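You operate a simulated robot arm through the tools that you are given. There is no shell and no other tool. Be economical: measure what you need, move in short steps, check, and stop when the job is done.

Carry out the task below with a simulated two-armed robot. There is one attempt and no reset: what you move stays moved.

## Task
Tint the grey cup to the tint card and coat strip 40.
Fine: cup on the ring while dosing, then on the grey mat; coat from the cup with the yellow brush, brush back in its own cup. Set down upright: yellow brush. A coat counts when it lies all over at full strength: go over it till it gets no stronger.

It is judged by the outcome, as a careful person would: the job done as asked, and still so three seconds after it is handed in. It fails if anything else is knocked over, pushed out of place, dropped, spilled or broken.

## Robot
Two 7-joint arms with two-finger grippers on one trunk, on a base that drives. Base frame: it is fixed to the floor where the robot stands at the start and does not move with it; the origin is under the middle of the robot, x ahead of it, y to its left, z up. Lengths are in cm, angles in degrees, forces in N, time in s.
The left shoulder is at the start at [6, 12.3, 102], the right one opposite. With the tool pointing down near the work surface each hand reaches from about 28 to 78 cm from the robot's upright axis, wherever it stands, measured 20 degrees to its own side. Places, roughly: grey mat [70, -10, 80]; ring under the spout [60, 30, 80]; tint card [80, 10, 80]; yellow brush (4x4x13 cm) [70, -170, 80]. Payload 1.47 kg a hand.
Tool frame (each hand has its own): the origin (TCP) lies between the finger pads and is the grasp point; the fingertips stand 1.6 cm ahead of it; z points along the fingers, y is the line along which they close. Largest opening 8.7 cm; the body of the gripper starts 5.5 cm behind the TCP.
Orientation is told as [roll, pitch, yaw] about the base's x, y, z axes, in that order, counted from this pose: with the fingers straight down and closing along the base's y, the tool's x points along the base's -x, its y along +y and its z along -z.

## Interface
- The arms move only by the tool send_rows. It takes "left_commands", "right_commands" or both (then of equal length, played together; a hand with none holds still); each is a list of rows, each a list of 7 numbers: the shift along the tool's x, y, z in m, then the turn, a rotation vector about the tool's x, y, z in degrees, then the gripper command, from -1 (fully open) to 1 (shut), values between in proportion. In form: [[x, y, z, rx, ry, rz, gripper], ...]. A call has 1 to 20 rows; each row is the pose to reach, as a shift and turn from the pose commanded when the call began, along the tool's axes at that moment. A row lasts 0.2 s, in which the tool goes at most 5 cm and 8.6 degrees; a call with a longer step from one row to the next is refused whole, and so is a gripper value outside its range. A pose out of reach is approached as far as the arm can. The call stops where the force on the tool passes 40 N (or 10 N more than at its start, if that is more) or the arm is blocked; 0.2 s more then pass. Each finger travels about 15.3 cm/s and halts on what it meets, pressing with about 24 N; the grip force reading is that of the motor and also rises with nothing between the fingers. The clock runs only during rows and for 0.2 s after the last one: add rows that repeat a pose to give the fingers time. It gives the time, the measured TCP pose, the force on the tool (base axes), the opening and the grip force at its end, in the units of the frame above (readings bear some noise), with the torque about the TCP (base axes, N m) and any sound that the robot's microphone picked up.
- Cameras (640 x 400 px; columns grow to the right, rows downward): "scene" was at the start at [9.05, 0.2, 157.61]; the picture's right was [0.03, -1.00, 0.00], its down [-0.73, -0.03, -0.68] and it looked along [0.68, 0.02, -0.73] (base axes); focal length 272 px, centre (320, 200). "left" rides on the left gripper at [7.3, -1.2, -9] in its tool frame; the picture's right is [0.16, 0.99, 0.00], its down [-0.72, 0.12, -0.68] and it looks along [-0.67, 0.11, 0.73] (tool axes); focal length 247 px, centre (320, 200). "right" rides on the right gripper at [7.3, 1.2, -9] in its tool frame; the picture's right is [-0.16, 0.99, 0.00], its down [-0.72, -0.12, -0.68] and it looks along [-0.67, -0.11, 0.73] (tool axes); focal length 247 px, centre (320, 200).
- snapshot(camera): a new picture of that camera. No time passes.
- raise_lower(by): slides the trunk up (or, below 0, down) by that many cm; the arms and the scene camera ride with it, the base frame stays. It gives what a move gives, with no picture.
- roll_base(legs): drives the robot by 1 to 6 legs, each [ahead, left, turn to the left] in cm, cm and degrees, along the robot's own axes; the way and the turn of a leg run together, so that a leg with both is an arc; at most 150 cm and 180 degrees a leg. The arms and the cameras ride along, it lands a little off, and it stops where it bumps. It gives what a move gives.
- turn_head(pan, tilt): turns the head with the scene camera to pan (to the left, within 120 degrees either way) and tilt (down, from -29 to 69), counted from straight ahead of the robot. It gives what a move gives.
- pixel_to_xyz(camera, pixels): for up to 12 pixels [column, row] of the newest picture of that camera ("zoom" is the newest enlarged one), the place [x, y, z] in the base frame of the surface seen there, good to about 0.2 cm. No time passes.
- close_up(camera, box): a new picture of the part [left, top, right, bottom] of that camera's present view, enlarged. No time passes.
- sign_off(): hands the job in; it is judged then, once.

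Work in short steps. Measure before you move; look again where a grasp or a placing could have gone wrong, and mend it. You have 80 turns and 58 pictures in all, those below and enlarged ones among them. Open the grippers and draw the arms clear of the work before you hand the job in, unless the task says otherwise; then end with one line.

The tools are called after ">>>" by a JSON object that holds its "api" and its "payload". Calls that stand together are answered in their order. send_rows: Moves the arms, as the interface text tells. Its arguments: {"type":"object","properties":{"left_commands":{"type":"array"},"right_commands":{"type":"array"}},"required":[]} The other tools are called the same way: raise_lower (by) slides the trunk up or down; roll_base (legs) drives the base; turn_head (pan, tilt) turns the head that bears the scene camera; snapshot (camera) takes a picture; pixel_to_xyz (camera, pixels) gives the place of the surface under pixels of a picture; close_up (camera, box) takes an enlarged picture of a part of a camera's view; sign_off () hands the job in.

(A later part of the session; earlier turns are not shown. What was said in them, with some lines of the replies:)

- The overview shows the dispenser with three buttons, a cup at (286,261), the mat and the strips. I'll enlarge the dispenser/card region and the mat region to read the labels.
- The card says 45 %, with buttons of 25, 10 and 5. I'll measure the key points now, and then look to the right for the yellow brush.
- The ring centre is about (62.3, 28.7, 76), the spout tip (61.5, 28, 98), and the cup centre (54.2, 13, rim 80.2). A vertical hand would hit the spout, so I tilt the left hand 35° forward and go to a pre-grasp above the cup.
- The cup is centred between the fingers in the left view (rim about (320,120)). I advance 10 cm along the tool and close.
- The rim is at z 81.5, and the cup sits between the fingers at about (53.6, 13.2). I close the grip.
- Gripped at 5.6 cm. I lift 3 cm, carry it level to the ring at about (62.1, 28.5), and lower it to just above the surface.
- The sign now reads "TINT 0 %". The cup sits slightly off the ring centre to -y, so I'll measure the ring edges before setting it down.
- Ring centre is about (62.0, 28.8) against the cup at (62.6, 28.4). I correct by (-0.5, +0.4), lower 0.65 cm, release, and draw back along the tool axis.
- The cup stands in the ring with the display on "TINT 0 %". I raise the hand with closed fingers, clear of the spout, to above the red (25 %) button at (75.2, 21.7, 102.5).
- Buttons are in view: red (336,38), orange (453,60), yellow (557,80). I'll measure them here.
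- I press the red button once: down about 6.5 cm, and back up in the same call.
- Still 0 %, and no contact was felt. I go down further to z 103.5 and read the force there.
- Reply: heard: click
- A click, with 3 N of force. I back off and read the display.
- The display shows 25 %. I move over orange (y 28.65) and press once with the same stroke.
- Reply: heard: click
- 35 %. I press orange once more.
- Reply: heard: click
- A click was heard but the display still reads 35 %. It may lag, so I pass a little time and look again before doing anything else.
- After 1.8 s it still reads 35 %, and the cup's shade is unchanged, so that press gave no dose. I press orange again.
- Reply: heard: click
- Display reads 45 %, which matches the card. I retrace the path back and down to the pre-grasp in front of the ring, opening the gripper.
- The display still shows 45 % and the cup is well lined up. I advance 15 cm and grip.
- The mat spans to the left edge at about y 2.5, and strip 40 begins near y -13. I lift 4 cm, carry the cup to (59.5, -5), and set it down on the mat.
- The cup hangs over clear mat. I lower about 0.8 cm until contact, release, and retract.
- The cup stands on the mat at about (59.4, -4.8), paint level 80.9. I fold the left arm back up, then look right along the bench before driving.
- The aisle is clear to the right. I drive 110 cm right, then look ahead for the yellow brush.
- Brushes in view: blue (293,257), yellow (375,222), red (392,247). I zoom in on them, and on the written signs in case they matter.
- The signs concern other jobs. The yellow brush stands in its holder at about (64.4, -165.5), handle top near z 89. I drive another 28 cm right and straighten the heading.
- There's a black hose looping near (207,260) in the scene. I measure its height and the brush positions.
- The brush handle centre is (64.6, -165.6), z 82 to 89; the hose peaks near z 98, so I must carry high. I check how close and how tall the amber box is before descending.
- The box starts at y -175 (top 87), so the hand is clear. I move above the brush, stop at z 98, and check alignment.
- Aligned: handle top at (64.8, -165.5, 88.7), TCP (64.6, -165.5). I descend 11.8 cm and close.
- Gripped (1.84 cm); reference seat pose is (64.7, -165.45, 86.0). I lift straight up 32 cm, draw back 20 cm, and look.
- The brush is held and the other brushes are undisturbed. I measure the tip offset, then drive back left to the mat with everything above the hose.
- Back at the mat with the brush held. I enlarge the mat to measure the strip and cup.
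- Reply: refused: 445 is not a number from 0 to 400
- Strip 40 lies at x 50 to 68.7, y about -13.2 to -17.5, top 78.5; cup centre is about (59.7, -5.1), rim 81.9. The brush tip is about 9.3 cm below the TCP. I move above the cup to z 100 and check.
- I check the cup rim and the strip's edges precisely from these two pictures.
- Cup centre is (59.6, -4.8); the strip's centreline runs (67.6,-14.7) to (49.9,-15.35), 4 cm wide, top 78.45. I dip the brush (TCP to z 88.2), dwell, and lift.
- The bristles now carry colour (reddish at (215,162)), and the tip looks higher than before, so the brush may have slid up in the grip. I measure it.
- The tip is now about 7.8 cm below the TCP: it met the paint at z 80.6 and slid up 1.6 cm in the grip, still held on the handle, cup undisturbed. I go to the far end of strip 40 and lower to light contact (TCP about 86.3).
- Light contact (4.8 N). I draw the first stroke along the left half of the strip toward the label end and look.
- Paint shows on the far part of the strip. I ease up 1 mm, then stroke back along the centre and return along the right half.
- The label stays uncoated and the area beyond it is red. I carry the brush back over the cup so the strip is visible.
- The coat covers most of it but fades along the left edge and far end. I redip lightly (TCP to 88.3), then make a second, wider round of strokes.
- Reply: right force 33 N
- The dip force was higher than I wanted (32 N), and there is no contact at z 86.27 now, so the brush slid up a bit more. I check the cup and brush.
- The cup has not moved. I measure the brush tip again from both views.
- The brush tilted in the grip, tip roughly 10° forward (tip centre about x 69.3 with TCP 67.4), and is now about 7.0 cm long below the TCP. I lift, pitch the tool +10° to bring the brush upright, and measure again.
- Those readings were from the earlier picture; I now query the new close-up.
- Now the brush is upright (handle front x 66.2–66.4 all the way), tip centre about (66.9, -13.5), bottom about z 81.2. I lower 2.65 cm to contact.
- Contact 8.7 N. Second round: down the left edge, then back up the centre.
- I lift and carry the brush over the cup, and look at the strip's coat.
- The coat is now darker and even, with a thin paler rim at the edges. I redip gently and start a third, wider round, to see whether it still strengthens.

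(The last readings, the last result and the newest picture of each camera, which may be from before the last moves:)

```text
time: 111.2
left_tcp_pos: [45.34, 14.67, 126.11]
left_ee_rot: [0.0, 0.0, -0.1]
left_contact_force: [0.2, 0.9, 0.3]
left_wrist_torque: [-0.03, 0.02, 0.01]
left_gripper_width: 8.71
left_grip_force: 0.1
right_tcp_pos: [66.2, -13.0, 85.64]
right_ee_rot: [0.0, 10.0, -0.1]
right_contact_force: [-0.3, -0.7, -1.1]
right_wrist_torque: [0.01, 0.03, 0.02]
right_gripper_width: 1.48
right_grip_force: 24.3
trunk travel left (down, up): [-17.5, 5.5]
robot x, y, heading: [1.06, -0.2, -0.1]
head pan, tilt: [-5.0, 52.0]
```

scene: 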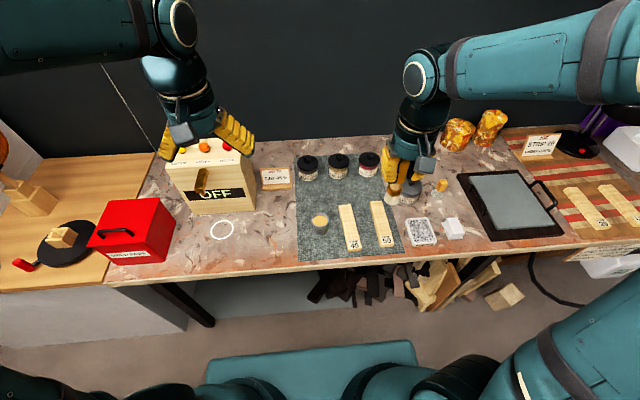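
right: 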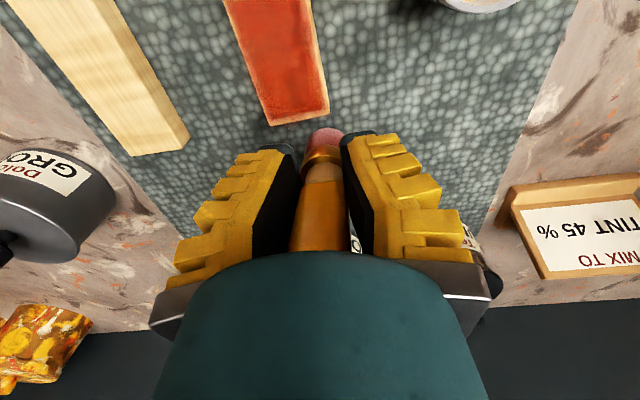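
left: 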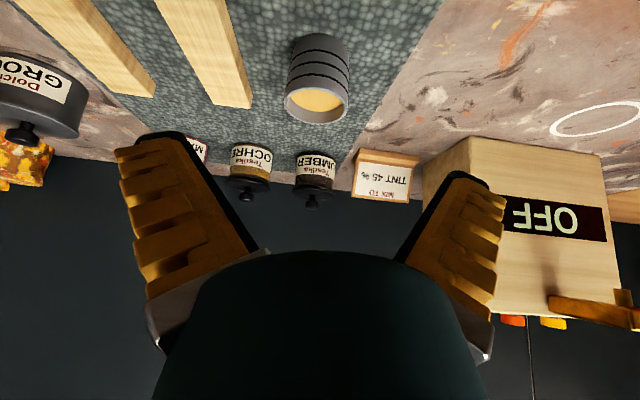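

No contact yet, so I lower in small steps until it touches.

>>> {"api": "send_rows", "payload": {"right_commands": [[-0.0003, -0.002, 0.002, 0, 0, 0, 1], [-0.0005, -0.002, 0.003, 0, 0, 0, 1], [-0.0005, -0.002, 0.003, 0, 0, 0, 1]]}}

```text
time: 112.0
left_tcp_pos: [45.2, 14.67, 126.24]
left_ee_rot: [0.1, -0.1, 0.0]
left_contact_force: [0.1, -0.2, -0.5]
left_wrist_torque: [-0.03, 0.0, -0.02]
left_gripper_width: 8.71
left_grip_force: 0.1
right_tcp_pos: [66.23, -13.21, 85.62]
right_ee_rot: [0.0, 9.9, 0.0]
right_contact_force: [-1.6, 1.6, 12.4]
right_wrist_torque: [-0.11, -0.08, 0.0]
right_gripper_width: 1.58
right_grip_force: 24.1
trunk travel left (down, up): [-17.5, 5.5]
robot x, y, heading: [0.66, 0.15, -0.0]
head pan, tilt: [-5.0, 52.0]
```

Contact. I back off 1.5 mm of command and run the third round: left edge, centre, then right edge.

>>> {"api": "send_rows", "payload": {"right_commands": [[0.018, -0.0007, 0.0016, 0, 0, 0, 1], [0.0357, -0.0013, 0.0048, 0, 0, 0, 1], [0.0535, -0.002, 0.0079, 0, 0, 0, 1], [0.0712, -0.0027, 0.011, 0, 0, 0, 1], [0.0889, -0.0033, 0.0142, 0, 0, 0, 1], [0.1066, -0.004, 0.0173, 0, 0, 0, 1], [0.1244, -0.0046, 0.0205, 0, 0, 0, 1], [0.1421, -0.0053, 0.0236, 0, 0, 0, 1], [0.1421, -0.0203, 0.0236, 0, 0, 0, 1], [0.1244, -0.0196, 0.0205, 0, 0, 0, 1], [0.1066, -0.019, 0.0173, 0, 0, 0, 1], [0.0889, -0.0183, 0.0142, 0, 0, 0, 1], [0.0712, -0.0177, 0.011, 0, 0, 0, 1], [0.0535, -0.017, 0.0079, 0, 0, 0, 1], [0.0357, -0.0163, 0.0048, 0, 0, 0, 1], [0.018, -0.0157, 0.0016, 0, 0, 0, 1], [-0.002, -0.015, -0.0019, 0, 0, 0, 1], [-0.002, -0.03, -0.0019, 0, 0, 0, 1]]}}

>>> {"api": "send_rows", "payload": {"right_commands": [[0.0197, -0.0007, 0.0035, 0, 0, 0, 1], [0.0374, -0.0013, 0.0066, 0, 0, 0, 1], [0.0552, -0.002, 0.0098, 0, 0, 0, 1], [0.0729, -0.0027, 0.0129, 0, 0, 0, 1], [0.0906, -0.0033, 0.016, 0, 0, 0, 1], [0.1083, -0.004, 0.0191, 0, 0, 0, 1], [0.1261, -0.0046, 0.0223, 0, 0, 0, 1], [0.1438, -0.0053, 0.0254, 0, 0, 0, 1], [0.1508, -0.0053, -0.014, 0, 0, 0, 1], [0.1543, -0.0053, -0.0337, 0, 0, 0, 1], [0.1648, -0.0053, -0.0928, 0, 0, 0, 1], [0.1415, 0.0339, -0.0969, 0, 0, 0, 1], [0.1182, 0.0731, -0.101, 0, 0, 0, 1], [0.0949, 0.1123, -0.1052, 0, 0, 0, 1], [0.0949, 0.1123, -0.1052, 0, 0, 0, 1]]}}

>>> {"api": "close_up", "payload": {"camera": "scene", "box": [290, 180, 400, 260]}}

```text
time: 115.8
left_tcp_pos: [45.22, 14.62, 126.2]
left_ee_rot: [0.0, -0.1, 0.0]
left_contact_force: [-0.2, -0.8, -0.4]
left_wrist_torque: [0.01, -0.01, 0.02]
left_gripper_width: 8.72
left_grip_force: 0.0
right_tcp_pos: [66.51, -16.12, 85.69]
right_ee_rot: [0.1, 9.9, 0.0]
right_contact_force: [1.1, 2.7, 6.3]
right_wrist_torque: [0.14, -0.13, 0.03]
right_gripper_width: 1.51
right_grip_force: 23.1
trunk travel left (down, up): [-17.5, 5.5]
robot x, y, heading: [1.1, -0.3, 0.1]
head pan, tilt: [-5.0, 52.0]
```

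```text
refused: row 11 steps farther than a row can; nothing moved
```

```text
5.00 times, centred on (345, 220) of scene
```

zoom: 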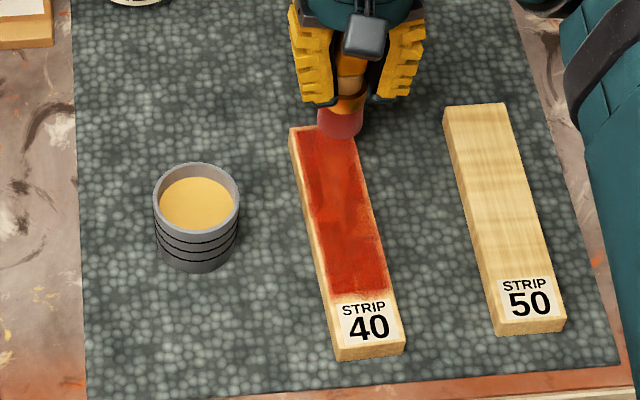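

That call was refused for one long step. The strip looks blotchier out of the arm's shadow, so more strokes are needed; I run the right edge down, then a quarter line back up.

>>> {"api": "send_rows", "payload": {"right_commands": [[0.0197, -0.0007, 0.0035, 0, 0, 0, 1], [0.0374, -0.0013, 0.0066, 0, 0, 0, 1], [0.0552, -0.002, 0.0098, 0, 0, 0, 1], [0.0729, -0.0027, 0.0129, 0, 0, 0, 1], [0.0906, -0.0033, 0.016, 0, 0, 0, 1], [0.1083, -0.004, 0.0191, 0, 0, 0, 1], [0.1261, -0.0046, 0.0223, 0, 0, 0, 1], [0.1438, -0.0053, 0.0254, 0, 0, 0, 1], [0.1438, 0.0027, 0.0254, 0, 0, 0, 1], [0.1261, 0.0034, 0.0223, 0, 0, 0, 1], [0.1083, 0.004, 0.0191, 0, 0, 0, 1], [0.0906, 0.0047, 0.016, 0, 0, 0, 1], [0.0729, 0.0053, 0.0129, 0, 0, 0, 1], [0.0552, 0.006, 0.0098, 0, 0, 0, 1], [0.0374, 0.0067, 0.0066, 0, 0, 0, 1], [0.0197, 0.0073, 0.0035, 0, 0, 0, 1], [0, 0.008, 0, 0, 0, 0, 1], [0, 0.022, 0, 0, 0, 0, 1]]}}

>>> {"api": "send_rows", "payload": {"right_commands": [[0.0197, -0.0007, 0.0035, 0, 0, 0, 1], [0.0374, -0.0013, 0.0066, 0, 0, 0, 1], [0.0552, -0.002, 0.0098, 0, 0, 0, 1], [0.0729, -0.0027, 0.0129, 0, 0, 0, 1], [0.0906, -0.0033, 0.016, 0, 0, 0, 1], [0.1083, -0.004, 0.0191, 0, 0, 0, 1], [0.1261, -0.0046, 0.0223, 0, 0, 0, 1], [0.1438, -0.0053, 0.0254, 0, 0, 0, 1], [0.1438, -0.0123, 0.0254, 0, 0, 0, 1], [0.1261, -0.0116, 0.0223, 0, 0, 0, 1], [0.1083, -0.011, 0.0191, 0, 0, 0, 1], [0.0906, -0.0103, 0.016, 0, 0, 0, 1], [0.0729, -0.0097, 0.0129, 0, 0, 0, 1], [0.0552, -0.009, 0.0098, 0, 0, 0, 1], [0.0374, -0.0083, 0.0066, 0, 0, 0, 1], [0.0197, -0.0077, 0.0035, 0, 0, 0, 1], [0, -0.007, 0, 0, 0, 0, 1], [0.0035, -0.007, -0.0197, 0, 0, 0, 1], [0.0105, -0.007, -0.0591, 0, 0, 0, 1]]}}

>>> {"api": "close_up", "payload": {"camera": "scene", "box": [290, 180, 400, 260]}}

```text
time: 119.5
left_tcp_pos: [45.28, 14.76, 126.01]
left_ee_rot: [0.0, 0.0, -0.1]
left_contact_force: [0.1, 0.7, 0.3]
left_wrist_torque: [0.02, 0.01, 0.0]
left_gripper_width: 8.7
left_grip_force: 0.1
right_tcp_pos: [66.6, -14.08, 85.78]
right_ee_rot: [0.0, 10.1, 0.0]
right_contact_force: [-0.4, -2.5, 5.4]
right_wrist_torque: [-0.14, -0.08, 0.0]
right_gripper_width: 1.55
right_grip_force: 24.3
trunk travel left (down, up): [-17.5, 5.5]
robot x, y, heading: [1.01, 0.32, 0.2]
head pan, tilt: [-5.0, 52.0]
```

```text
time: 123.5
left_tcp_pos: [45.14, 14.7, 126.2]
left_ee_rot: [-0.1, 0.0, 0.1]
left_contact_force: [-0.7, -0.1, 0.1]
left_wrist_torque: [0.0, 0.03, 0.0]
left_gripper_width: 8.7
left_grip_force: 0.0
right_tcp_pos: [66.53, -14.76, 91.75]
right_ee_rot: [0.0, 10.1, 0.1]
right_contact_force: [-0.8, -0.1, -1.9]
right_wrist_torque: [0.03, -0.01, 0.02]
right_gripper_width: 1.52
right_grip_force: 24.0
trunk travel left (down, up): [-17.5, 5.5]
robot x, y, heading: [0.87, 0.12, -0.2]
head pan, tilt: [-5.0, 52.0]
```

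```text
5.00 times, centred on (345, 220) of scene
```

zoom: 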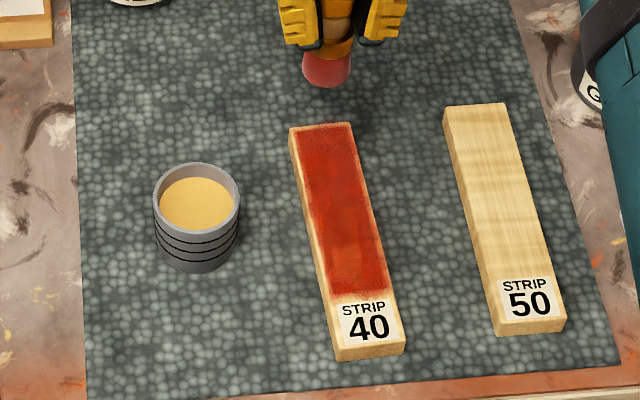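

The coat has grown more even and darker, with a slightly lighter patch nearer the label. I redip once more and do another full round.

>>> {"api": "send_rows", "payload": {"right_commands": [[0.0035, 0, -0.0197, 0, 0, 0, 1], [0.0291, 0.0327, -0.0152, 0, 0, 0, 1], [0.0547, 0.0654, -0.0107, 0, 0, 0, 1], [0.0803, 0.098, -0.0061, 0, 0, 0, 1], [0.0733, 0.098, 0.0333, 0, 0, 0, 1], [0.0704, 0.098, 0.05, 0, 0, 0, 1], [0.0696, 0.098, 0.0545, 0, 0, 0, 1], [0.0696, 0.098, 0.0545, 0, 0, 0, 1], [0.0733, 0.098, 0.0333, 0, 0, 0, 1], [0.0803, 0.098, -0.0061, 0, 0, 0, 1], [0.0547, 0.0654, -0.0107, 0, 0, 0, 1], [0.0291, 0.0327, -0.0152, 0, 0, 0, 1], [0.0065, 0.0126, -0.0192, 0, 0, 0, 1], [-0.0023, 0.0126, 0.0301, 0, 0, 0, 1], [-0.0076, 0.0126, 0.0601, 0, 0, 0, 1], [-0.0076, 0.0126, 0.0601, 0, 0, 0, 1]]}}

```text
time: 127.0
left_tcp_pos: [45.24, 14.7, 126.22]
left_ee_rot: [0.0, -0.1, 0.0]
left_contact_force: [0.3, -1.1, 0.3]
left_wrist_torque: [0.0, 0.0, 0.01]
left_gripper_width: 8.71
left_grip_force: 0.0
right_tcp_pos: [66.31, -13.62, 85.67]
right_ee_rot: [-0.1, 9.9, 0.1]
right_contact_force: [-0.6, -0.8, 4.0]
right_wrist_torque: [-0.02, -0.05, 0.02]
right_gripper_width: 1.54
right_grip_force: 24.4
trunk travel left (down, up): [-17.5, 5.5]
robot x, y, heading: [1.33, 0.23, 0.0]
head pan, tilt: [-5.0, 52.0]
```

Light contact of 4 N. I run four overlapping lines across the width.

>>> {"api": "send_rows", "payload": {"right_commands": [[0.0177, -0.0007, 0.0031, 0, 0, 0, 1], [0.0354, -0.0013, 0.0063, 0, 0, 0, 1], [0.0532, -0.002, 0.0094, 0, 0, 0, 1], [0.0709, -0.0027, 0.0125, 0, 0, 0, 1], [0.0886, -0.0033, 0.0157, 0, 0, 0, 1], [0.1063, -0.004, 0.0188, 0, 0, 0, 1], [0.1241, -0.0046, 0.022, 0, 0, 0, 1], [0.1418, -0.0053, 0.0251, 0, 0, 0, 1], [0.1418, -0.0133, 0.0251, 0, 0, 0, 1], [0.1241, -0.0126, 0.022, 0, 0, 0, 1], [0.1063, -0.012, 0.0188, 0, 0, 0, 1], [0.0886, -0.0113, 0.0157, 0, 0, 0, 1], [0.0709, -0.0107, 0.0125, 0, 0, 0, 1], [0.0532, -0.01, 0.0094, 0, 0, 0, 1], [0.0354, -0.0093, 0.0063, 0, 0, 0, 1], [0.0177, -0.0087, 0.0031, 0, 0, 0, 1], [0, -0.008, 0, 0, 0, 0, 1], [0, -0.016, 0, 0, 0, 0, 1]]}}

>>> {"api": "send_rows", "payload": {"right_commands": [[0.0177, -0.0007, 0.0031, 0, 0, 0, 1], [0.0354, -0.0013, 0.0063, 0, 0, 0, 1], [0.0532, -0.002, 0.0094, 0, 0, 0, 1], [0.0709, -0.0027, 0.0125, 0, 0, 0, 1], [0.0886, -0.0033, 0.0157, 0, 0, 0, 1], [0.1063, -0.004, 0.0188, 0, 0, 0, 1], [0.1241, -0.0046, 0.022, 0, 0, 0, 1], [0.1418, -0.0053, 0.0251, 0, 0, 0, 1], [0.1418, -0.0133, 0.0251, 0, 0, 0, 1], [0.1241, -0.0126, 0.022, 0, 0, 0, 1], [0.1063, -0.012, 0.0188, 0, 0, 0, 1], [0.0886, -0.0113, 0.0157, 0, 0, 0, 1], [0.0709, -0.0107, 0.0125, 0, 0, 0, 1], [0.0532, -0.01, 0.0094, 0, 0, 0, 1], [0.0354, -0.0093, 0.0063, 0, 0, 0, 1], [0.0177, -0.0087, 0.0031, 0, 0, 0, 1], [0, -0.008, 0, 0, 0, 0, 1], [0.0035, -0.008, -0.0197, 0, 0, 0, 1], [0.0105, -0.008, -0.0591, 0, 0, 0, 1]]}}

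>>> {"api": "close_up", "payload": {"camera": "scene", "box": [290, 180, 400, 260]}}

```text
time: 130.8
left_tcp_pos: [45.27, 14.66, 126.16]
left_ee_rot: [0.0, -0.1, -0.1]
left_contact_force: [0.0, 0.2, -0.7]
left_wrist_torque: [0.03, -0.03, -0.02]
left_gripper_width: 8.7
left_grip_force: 0.1
right_tcp_pos: [66.09, -14.93, 85.73]
right_ee_rot: [0.1, 10.0, 0.0]
right_contact_force: [0.8, 2.4, 3.4]
right_wrist_torque: [0.08, -0.12, 0.05]
right_gripper_width: 1.5
right_grip_force: 24.5
trunk travel left (down, up): [-17.5, 5.5]
robot x, y, heading: [1.03, 0.12, -0.1]
head pan, tilt: [-5.0, 52.0]
```

```text
time: 134.8
left_tcp_pos: [45.21, 14.73, 126.25]
left_ee_rot: [0.1, 0.1, 0.0]
left_contact_force: [0.5, 0.2, 0.2]
left_wrist_torque: [0.0, -0.01, -0.01]
left_gripper_width: 8.7
left_grip_force: 0.1
right_tcp_pos: [66.12, -16.0, 91.66]
right_ee_rot: [0.0, 10.0, 0.0]
right_contact_force: [0.3, -0.5, -1.4]
right_wrist_torque: [0.0, 0.03, 0.01]
right_gripper_width: 1.48
right_grip_force: 24.2
trunk travel left (down, up): [-17.5, 5.5]
robot x, y, heading: [0.79, 0.08, 0.2]
head pan, tilt: [-5.0, 52.0]
```

```text
5.00 times, centred on (345, 220) of scene
```

zoom: 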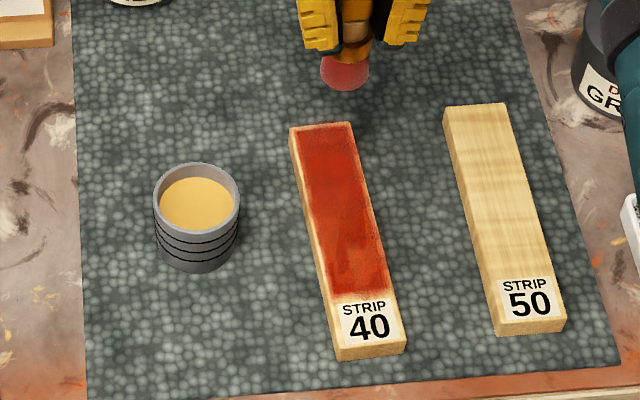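

No stronger than the round before, as far as this view goes. I raise and draw back to the carrying pose, and inspect the strip with no arm shadow.

>>> {"api": "send_rows", "payload": {"right_commands": [[0.0078, 0, -0.0443, 0, 0, 0, 1], [0.0157, 0, -0.0887, 0, 0, 0, 1], [0.0235, 0, -0.133, 0, 0, 0, 1], [0.0313, 0, -0.1773, 0, 0, 0, 1], [0.0392, 0, -0.2217, 0, 0, 0, 1], [0.047, 0, -0.266, 0, 0, 0, 1], [0.0864, -0.007, -0.259, 0, 0, 0, 1], [0.1258, -0.014, -0.2521, 0, 0, 0, 1], [0.1652, -0.021, -0.2451, 0, 0, 0, 1], [0.2046, -0.029, -0.2382, 0, 0, 0, 1], [0.244, -0.036, -0.2312, 0, 0, 0, 1], [0.244, -0.036, -0.2312, 0, 0, 0, 1]]}}

>>> {"api": "close_up", "payload": {"camera": "scene", "box": [300, 180, 400, 250]}}

```text
time: 137.3
left_tcp_pos: [45.39, 14.73, 126.11]
left_ee_rot: [0.0, 0.0, 0.0]
left_contact_force: [0.1, 0.0, 0.1]
left_wrist_torque: [-0.02, 0.02, -0.02]
left_gripper_width: 8.71
left_grip_force: 0.0
right_tcp_pos: [46.3, -19.44, 118.5]
right_ee_rot: [0.0, 10.0, 0.0]
right_contact_force: [1.0, 0.8, -1.4]
right_wrist_torque: [-0.02, 0.02, -0.02]
right_gripper_width: 1.46
right_grip_force: 24.4
trunk travel left (down, up): [-17.5, 5.5]
robot x, y, heading: [0.89, 0.6, 0.1]
head pan, tilt: [-5.0, 52.0]
```

```text
5.71 times, centred on (350, 215) of scene
```

zoom: 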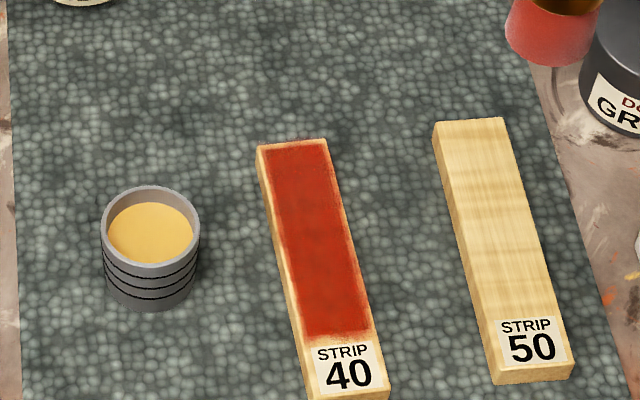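

The coat is now an even deep red over the face up to the label, with no change in the feathered border between rounds. I drive back right to the brush holder.

>>> {"api": "roll_base", "payload": {"legs": [[0, -146, 0]]}}

>>> {"api": "turn_head", "payload": {"pan": -20, "tilt": 48}}

>>> {"api": "close_up", "payload": {"camera": "scene", "box": [270, 140, 400, 270]}}

```text
time: 150.3
left_tcp_pos: [42.33, -133.05, 126.16]
left_ee_rot: [0.0, -0.1, -2.8]
left_contact_force: [-0.1, 0.1, -0.3]
left_wrist_torque: [0.02, 0.01, -0.01]
left_gripper_width: 8.69
left_grip_force: 0.0
right_tcp_pos: [41.68, -167.17, 118.48]
right_ee_rot: [-0.1, 10.1, -2.8]
right_contact_force: [-0.3, 0.1, -0.5]
right_wrist_torque: [0.0, -0.01, -0.01]
right_gripper_width: 1.49
right_grip_force: 23.2
trunk travel left (down, up): [-17.5, 5.5]
robot x, y, heading: [-2.87, -145.3, -2.7]
head pan, tilt: [-5.0, 52.0]
```

```text
time: 151.1
left_tcp_pos: [42.4, -133.05, 126.22]
left_ee_rot: [0.0, 0.0, -2.8]
left_contact_force: [-0.1, 0.3, 0.2]
left_wrist_torque: [0.0, 0.01, 0.05]
left_gripper_width: 8.7
left_grip_force: 0.0
right_tcp_pos: [41.66, -167.34, 118.52]
right_ee_rot: [0.1, 10.0, -2.8]
right_contact_force: [-0.1, -0.4, -0.6]
right_wrist_torque: [0.02, -0.03, -0.01]
right_gripper_width: 1.48
right_grip_force: 24.2
trunk travel left (down, up): [-17.5, 5.5]
robot x, y, heading: [-2.69, -145.28, -2.8]
head pan, tilt: [-20.0, 48.0]
```

```text
3.08 times, centred on (335, 205) of scene
```

zoom: 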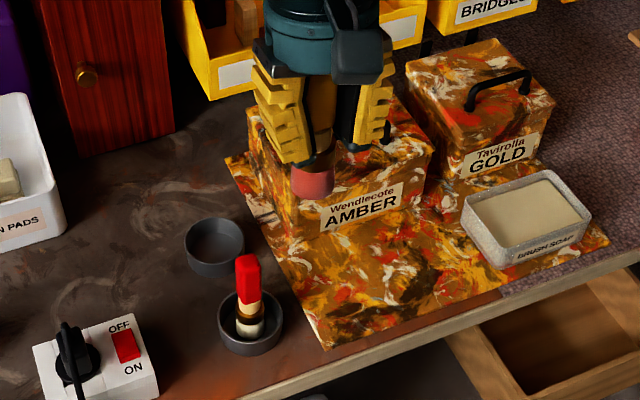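

The holder is empty at zoom (214,245). I measure its rim and floor, and the brush tip.

>>> {"api": "pixel_to_xyz", "payload": {"camera": "zoom", "pixels": [[214, 250], [214, 221], [186, 240], [243, 240], [214, 268], [214, 240], [313, 195], [313, 188], [313, 178], [294, 178], [332, 178]]}}

```text
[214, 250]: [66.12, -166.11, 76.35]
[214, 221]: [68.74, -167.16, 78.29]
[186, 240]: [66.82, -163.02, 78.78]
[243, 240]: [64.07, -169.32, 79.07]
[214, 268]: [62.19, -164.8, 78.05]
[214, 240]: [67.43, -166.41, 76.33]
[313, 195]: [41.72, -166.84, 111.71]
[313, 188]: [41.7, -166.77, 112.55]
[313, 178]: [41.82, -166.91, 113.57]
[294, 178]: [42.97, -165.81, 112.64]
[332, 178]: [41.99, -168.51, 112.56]
```

Holder centre is about (65.4, -166.1), floor z 76.35; brush tip is about 1.0 cm ahead of the TCP and 7.05 below it. I move above the holder at z 95 and check.

>>> {"api": "send_rows", "payload": {"right_commands": [[-0.0442, 0.0046, -0.0078, 0, 0, 0, 1], [-0.0885, 0.0092, -0.0156, 0, 0, 0, 1], [-0.1327, 0.0138, -0.0234, 0, 0, 0, 1], [-0.177, 0.0184, -0.0312, 0, 0, 0, 1], [-0.2212, 0.023, -0.039, 0, 0, 0, 1], [-0.228, 0.023, -0.0004, 0, 0, 0, 1], [-0.2348, 0.023, 0.0382, 0, 0, 0, 1], [-0.2416, 0.023, 0.0768, 0, 0, 0, 1], [-0.2485, 0.023, 0.1153, 0, 0, 0, 1], [-0.2553, 0.023, 0.1539, 0, 0, 0, 1], [-0.2621, 0.023, 0.1925, 0, 0, 0, 1], [-0.2621, 0.023, 0.1925, 0, 0, 0, 1]]}}

>>> {"api": "close_up", "payload": {"camera": "scene", "box": [270, 160, 360, 270]}}

>>> {"api": "snapshot", "payload": {"camera": "right"}}

```text
time: 153.7
left_tcp_pos: [42.23, -132.93, 126.22]
left_ee_rot: [0.1, 0.0, -2.8]
left_contact_force: [-0.3, 0.6, 0.7]
left_wrist_torque: [0.02, 0.03, 0.01]
left_gripper_width: 8.69
left_grip_force: 0.0
right_tcp_pos: [64.2, -165.94, 95.22]
right_ee_rot: [0.0, 10.0, -2.8]
right_contact_force: [0.3, 0.6, -0.2]
right_wrist_torque: [0.03, 0.01, 0.02]
right_gripper_width: 1.48
right_grip_force: 23.6
trunk travel left (down, up): [-17.5, 5.5]
robot x, y, heading: [-2.49, -145.02, -2.5]
head pan, tilt: [-20.0, 48.0]
```

```text
3.64 times, centred on (315, 215) of scene
```

zoom: 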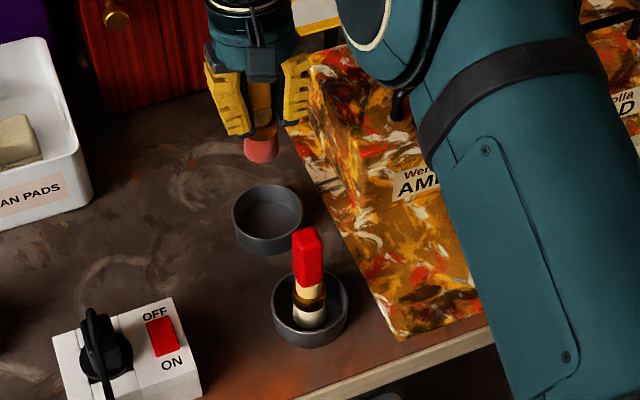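

```text
2 pictures are left
```

right: 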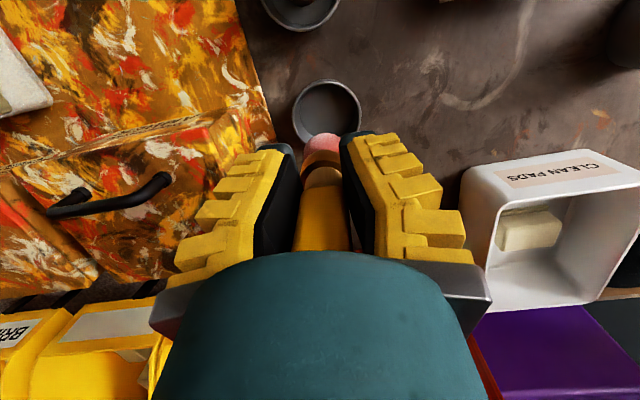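

I measure the holder rim and brush tip from the right camera before lowering.

>>> {"api": "pixel_to_xyz", "payload": {"camera": "right", "pixels": [[327, 84], [296, 110], [360, 110], [326, 105], [322, 134], [320, 142], [304, 148], [339, 145], [322, 165], [322, 185], [322, 210], [322, 235]]}}

>>> {"api": "pixel_to_xyz", "payload": {"camera": "zoom", "pixels": [[266, 189], [234, 212], [301, 208], [268, 243], [268, 215], [262, 160], [262, 150], [247, 150], [276, 148], [258, 100], [258, 85]]}}

```text
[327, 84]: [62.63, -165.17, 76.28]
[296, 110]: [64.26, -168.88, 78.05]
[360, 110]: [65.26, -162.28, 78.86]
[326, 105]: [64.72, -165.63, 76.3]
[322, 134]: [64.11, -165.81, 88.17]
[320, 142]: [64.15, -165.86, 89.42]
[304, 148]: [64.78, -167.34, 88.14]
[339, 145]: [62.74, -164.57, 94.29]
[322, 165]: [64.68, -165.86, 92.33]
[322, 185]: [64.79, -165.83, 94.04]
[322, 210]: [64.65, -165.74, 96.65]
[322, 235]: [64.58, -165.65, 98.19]
```

```text
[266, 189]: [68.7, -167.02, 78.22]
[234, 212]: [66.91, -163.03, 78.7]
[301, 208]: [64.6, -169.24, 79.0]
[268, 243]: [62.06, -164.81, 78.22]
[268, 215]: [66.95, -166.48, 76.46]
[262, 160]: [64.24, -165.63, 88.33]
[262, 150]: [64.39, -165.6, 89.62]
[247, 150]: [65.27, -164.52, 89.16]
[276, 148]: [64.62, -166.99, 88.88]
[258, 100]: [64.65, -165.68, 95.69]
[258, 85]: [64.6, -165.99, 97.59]
```

Tip centre (65.4, -165.8) matches the holder centre (65.4, -165.85), and the handle reads vertical. I lower straight down to near contact.

>>> {"api": "send_rows", "payload": {"right_commands": [[-0.007, 0, 0.0394, 0, 0, 0, 1], [-0.0139, 0, 0.0788, 0, 0, 0, 1], [-0.0174, 0, 0.0985, 0, 0, 0, 1], [-0.0196, 0, 0.1108, 0, 0, 0, 1], [-0.0202, 0, 0.1143, 0, 0, 0, 1], [-0.0202, 0, 0.1143, 0, 0, 0, 1]]}}

```text
time: 155.1
left_tcp_pos: [42.37, -132.98, 126.13]
left_ee_rot: [0.1, -0.1, -2.7]
left_contact_force: [0.4, -0.3, -0.7]
left_wrist_torque: [-0.01, -0.01, -0.01]
left_gripper_width: 8.69
left_grip_force: 0.1
right_tcp_pos: [64.18, -165.97, 83.56]
right_ee_rot: [0.0, 9.8, -2.9]
right_contact_force: [-1.2, -0.6, 11.9]
right_wrist_torque: [-0.02, -0.23, -0.03]
right_gripper_width: 1.58
right_grip_force: 24.3
trunk travel left (down, up): [-17.5, 5.5]
robot x, y, heading: [-2.57, -145.39, -2.6]
head pan, tilt: [-20.0, 48.0]
```

Seated with 12 N of pressure. I ease up half a millimetre, open slowly, then rise straight up.

>>> {"api": "send_rows", "payload": {"right_commands": [[0.0001, 0, -0.0008, 0, 0, 0, 1], [0.0001, 0, -0.0008, 0, 0, 0, 0.6], [0.0001, 0, -0.0008, 0, 0, 0, 0.5], [0.0001, 0, -0.0008, 0, 0, 0, 0.35], [0.0001, 0, -0.0008, 0, 0, 0, 0.1], [0.0001, 0, -0.0008, 0, 0, 0, -0.2], [0.0001, 0, -0.0008, 0, 0, 0, -0.2], [0.0035, 0, -0.0197, 0, 0, 0, -0.2], [0.0104, 0, -0.0591, 0, 0, 0, -0.2], [0.0174, 0, -0.0985, 0, 0, 0, -0.2], [0.0244, 0, -0.1379, 0, 0, 0, -0.2], [0.0244, 0, -0.1379, 0, 0, 0, -0.2]]}}

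>>> {"api": "close_up", "payload": {"camera": "scene", "box": [270, 160, 360, 270]}}

>>> {"api": "pixel_to_xyz", "payload": {"camera": "zoom", "pixels": [[262, 150], [262, 170], [262, 190], [262, 210]]}}

```text
time: 157.7
left_tcp_pos: [42.42, -133.17, 126.08]
left_ee_rot: [0.0, 0.0, -2.9]
left_contact_force: [-0.8, -0.1, -0.1]
left_wrist_torque: [0.02, 0.03, -0.01]
left_gripper_width: 8.71
left_grip_force: 0.1
right_tcp_pos: [64.39, -166.19, 97.31]
right_ee_rot: [0.0, 9.9, -2.8]
right_contact_force: [0.5, 0.5, 0.0]
right_wrist_torque: [0.02, 0.01, -0.03]
right_gripper_width: 5.74
right_grip_force: 3.2
trunk travel left (down, up): [-17.5, 5.5]
robot x, y, heading: [-2.58, -145.19, -2.9]
head pan, tilt: [-20.0, 48.0]
```

```text
3.64 times, centred on (315, 215) of scene
```

zoom: 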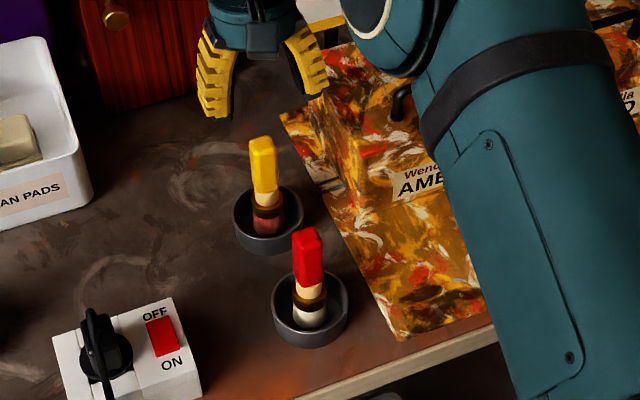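

```text
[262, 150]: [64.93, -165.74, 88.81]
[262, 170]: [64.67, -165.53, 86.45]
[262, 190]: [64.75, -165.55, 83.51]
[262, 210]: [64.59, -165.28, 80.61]
```

The yellow brush stands upright in its own cup. I raise and draw the right arm back, grippers open.

>>> {"api": "send_rows", "payload": {"right_commands": [[0.007, 0, -0.0394, 0, 0, 0, -0.5], [0.0139, 0, -0.0788, 0, 0, 0, -1], [0.0209, 0, -0.1182, 0, 0, 0, -1], [0.0278, 0, -0.1576, 0, 0, 0, -1], [0.0348, 0, -0.197, 0, 0, 0, -1], [0.0742, -0.002, -0.1901, 0, 0, 0, -1], [0.1135, -0.004, -0.1831, 0, 0, 0, -1], [0.1529, -0.006, -0.1762, 0, 0, 0, -1], [0.1922, -0.008, -0.1692, 0, 0, 0, -1], [0.2316, -0.0098, -0.1623, 0, 0, 0, -1], [0.2316, -0.0098, -0.1623, 0, 0, 0, -1]]}}

>>> {"api": "close_up", "payload": {"camera": "scene", "box": [220, 140, 400, 270]}}

```text
time: 160.1
left_tcp_pos: [42.52, -133.03, 126.06]
left_ee_rot: [0.1, 0.0, -2.8]
left_contact_force: [0.2, -1.1, 0.1]
left_wrist_torque: [0.0, 0.0, 0.01]
left_gripper_width: 8.72
left_grip_force: 0.0
right_tcp_pos: [44.24, -165.97, 117.42]
right_ee_rot: [0.1, 10.0, -2.7]
right_contact_force: [-0.3, 0.4, 0.1]
right_wrist_torque: [-0.01, 0.01, 0.02]
right_gripper_width: 8.72
right_grip_force: 0.1
trunk travel left (down, up): [-17.5, 5.5]
robot x, y, heading: [-2.18, -145.1, -2.8]
head pan, tilt: [-20.0, 48.0]
```

```text
3.08 times, centred on (310, 205) of scene
```

zoom: 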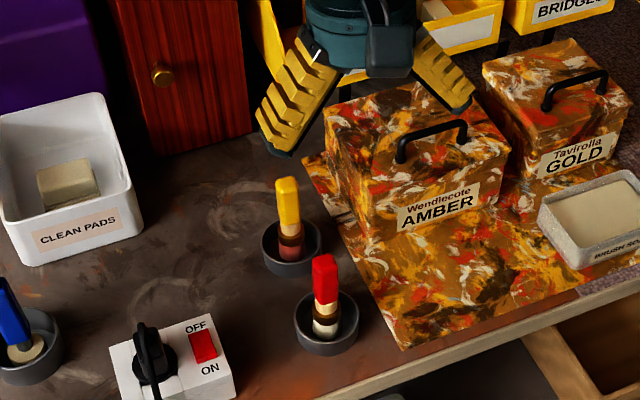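

The brush is upright in its holder, the arms are clear with the grippers open, and nothing else is disturbed. I hand the job in.

>>> {"api": "sign_off", "payload": {}}

```text
The job is handed in.
```

The grey cup was tinted to 45 % to match the card and stands on the grey mat; strip 40 is coated up to its label (a thin, paler border remained at the edges and stopped changing between rounds), and the yellow brush is back upright in its own cup.
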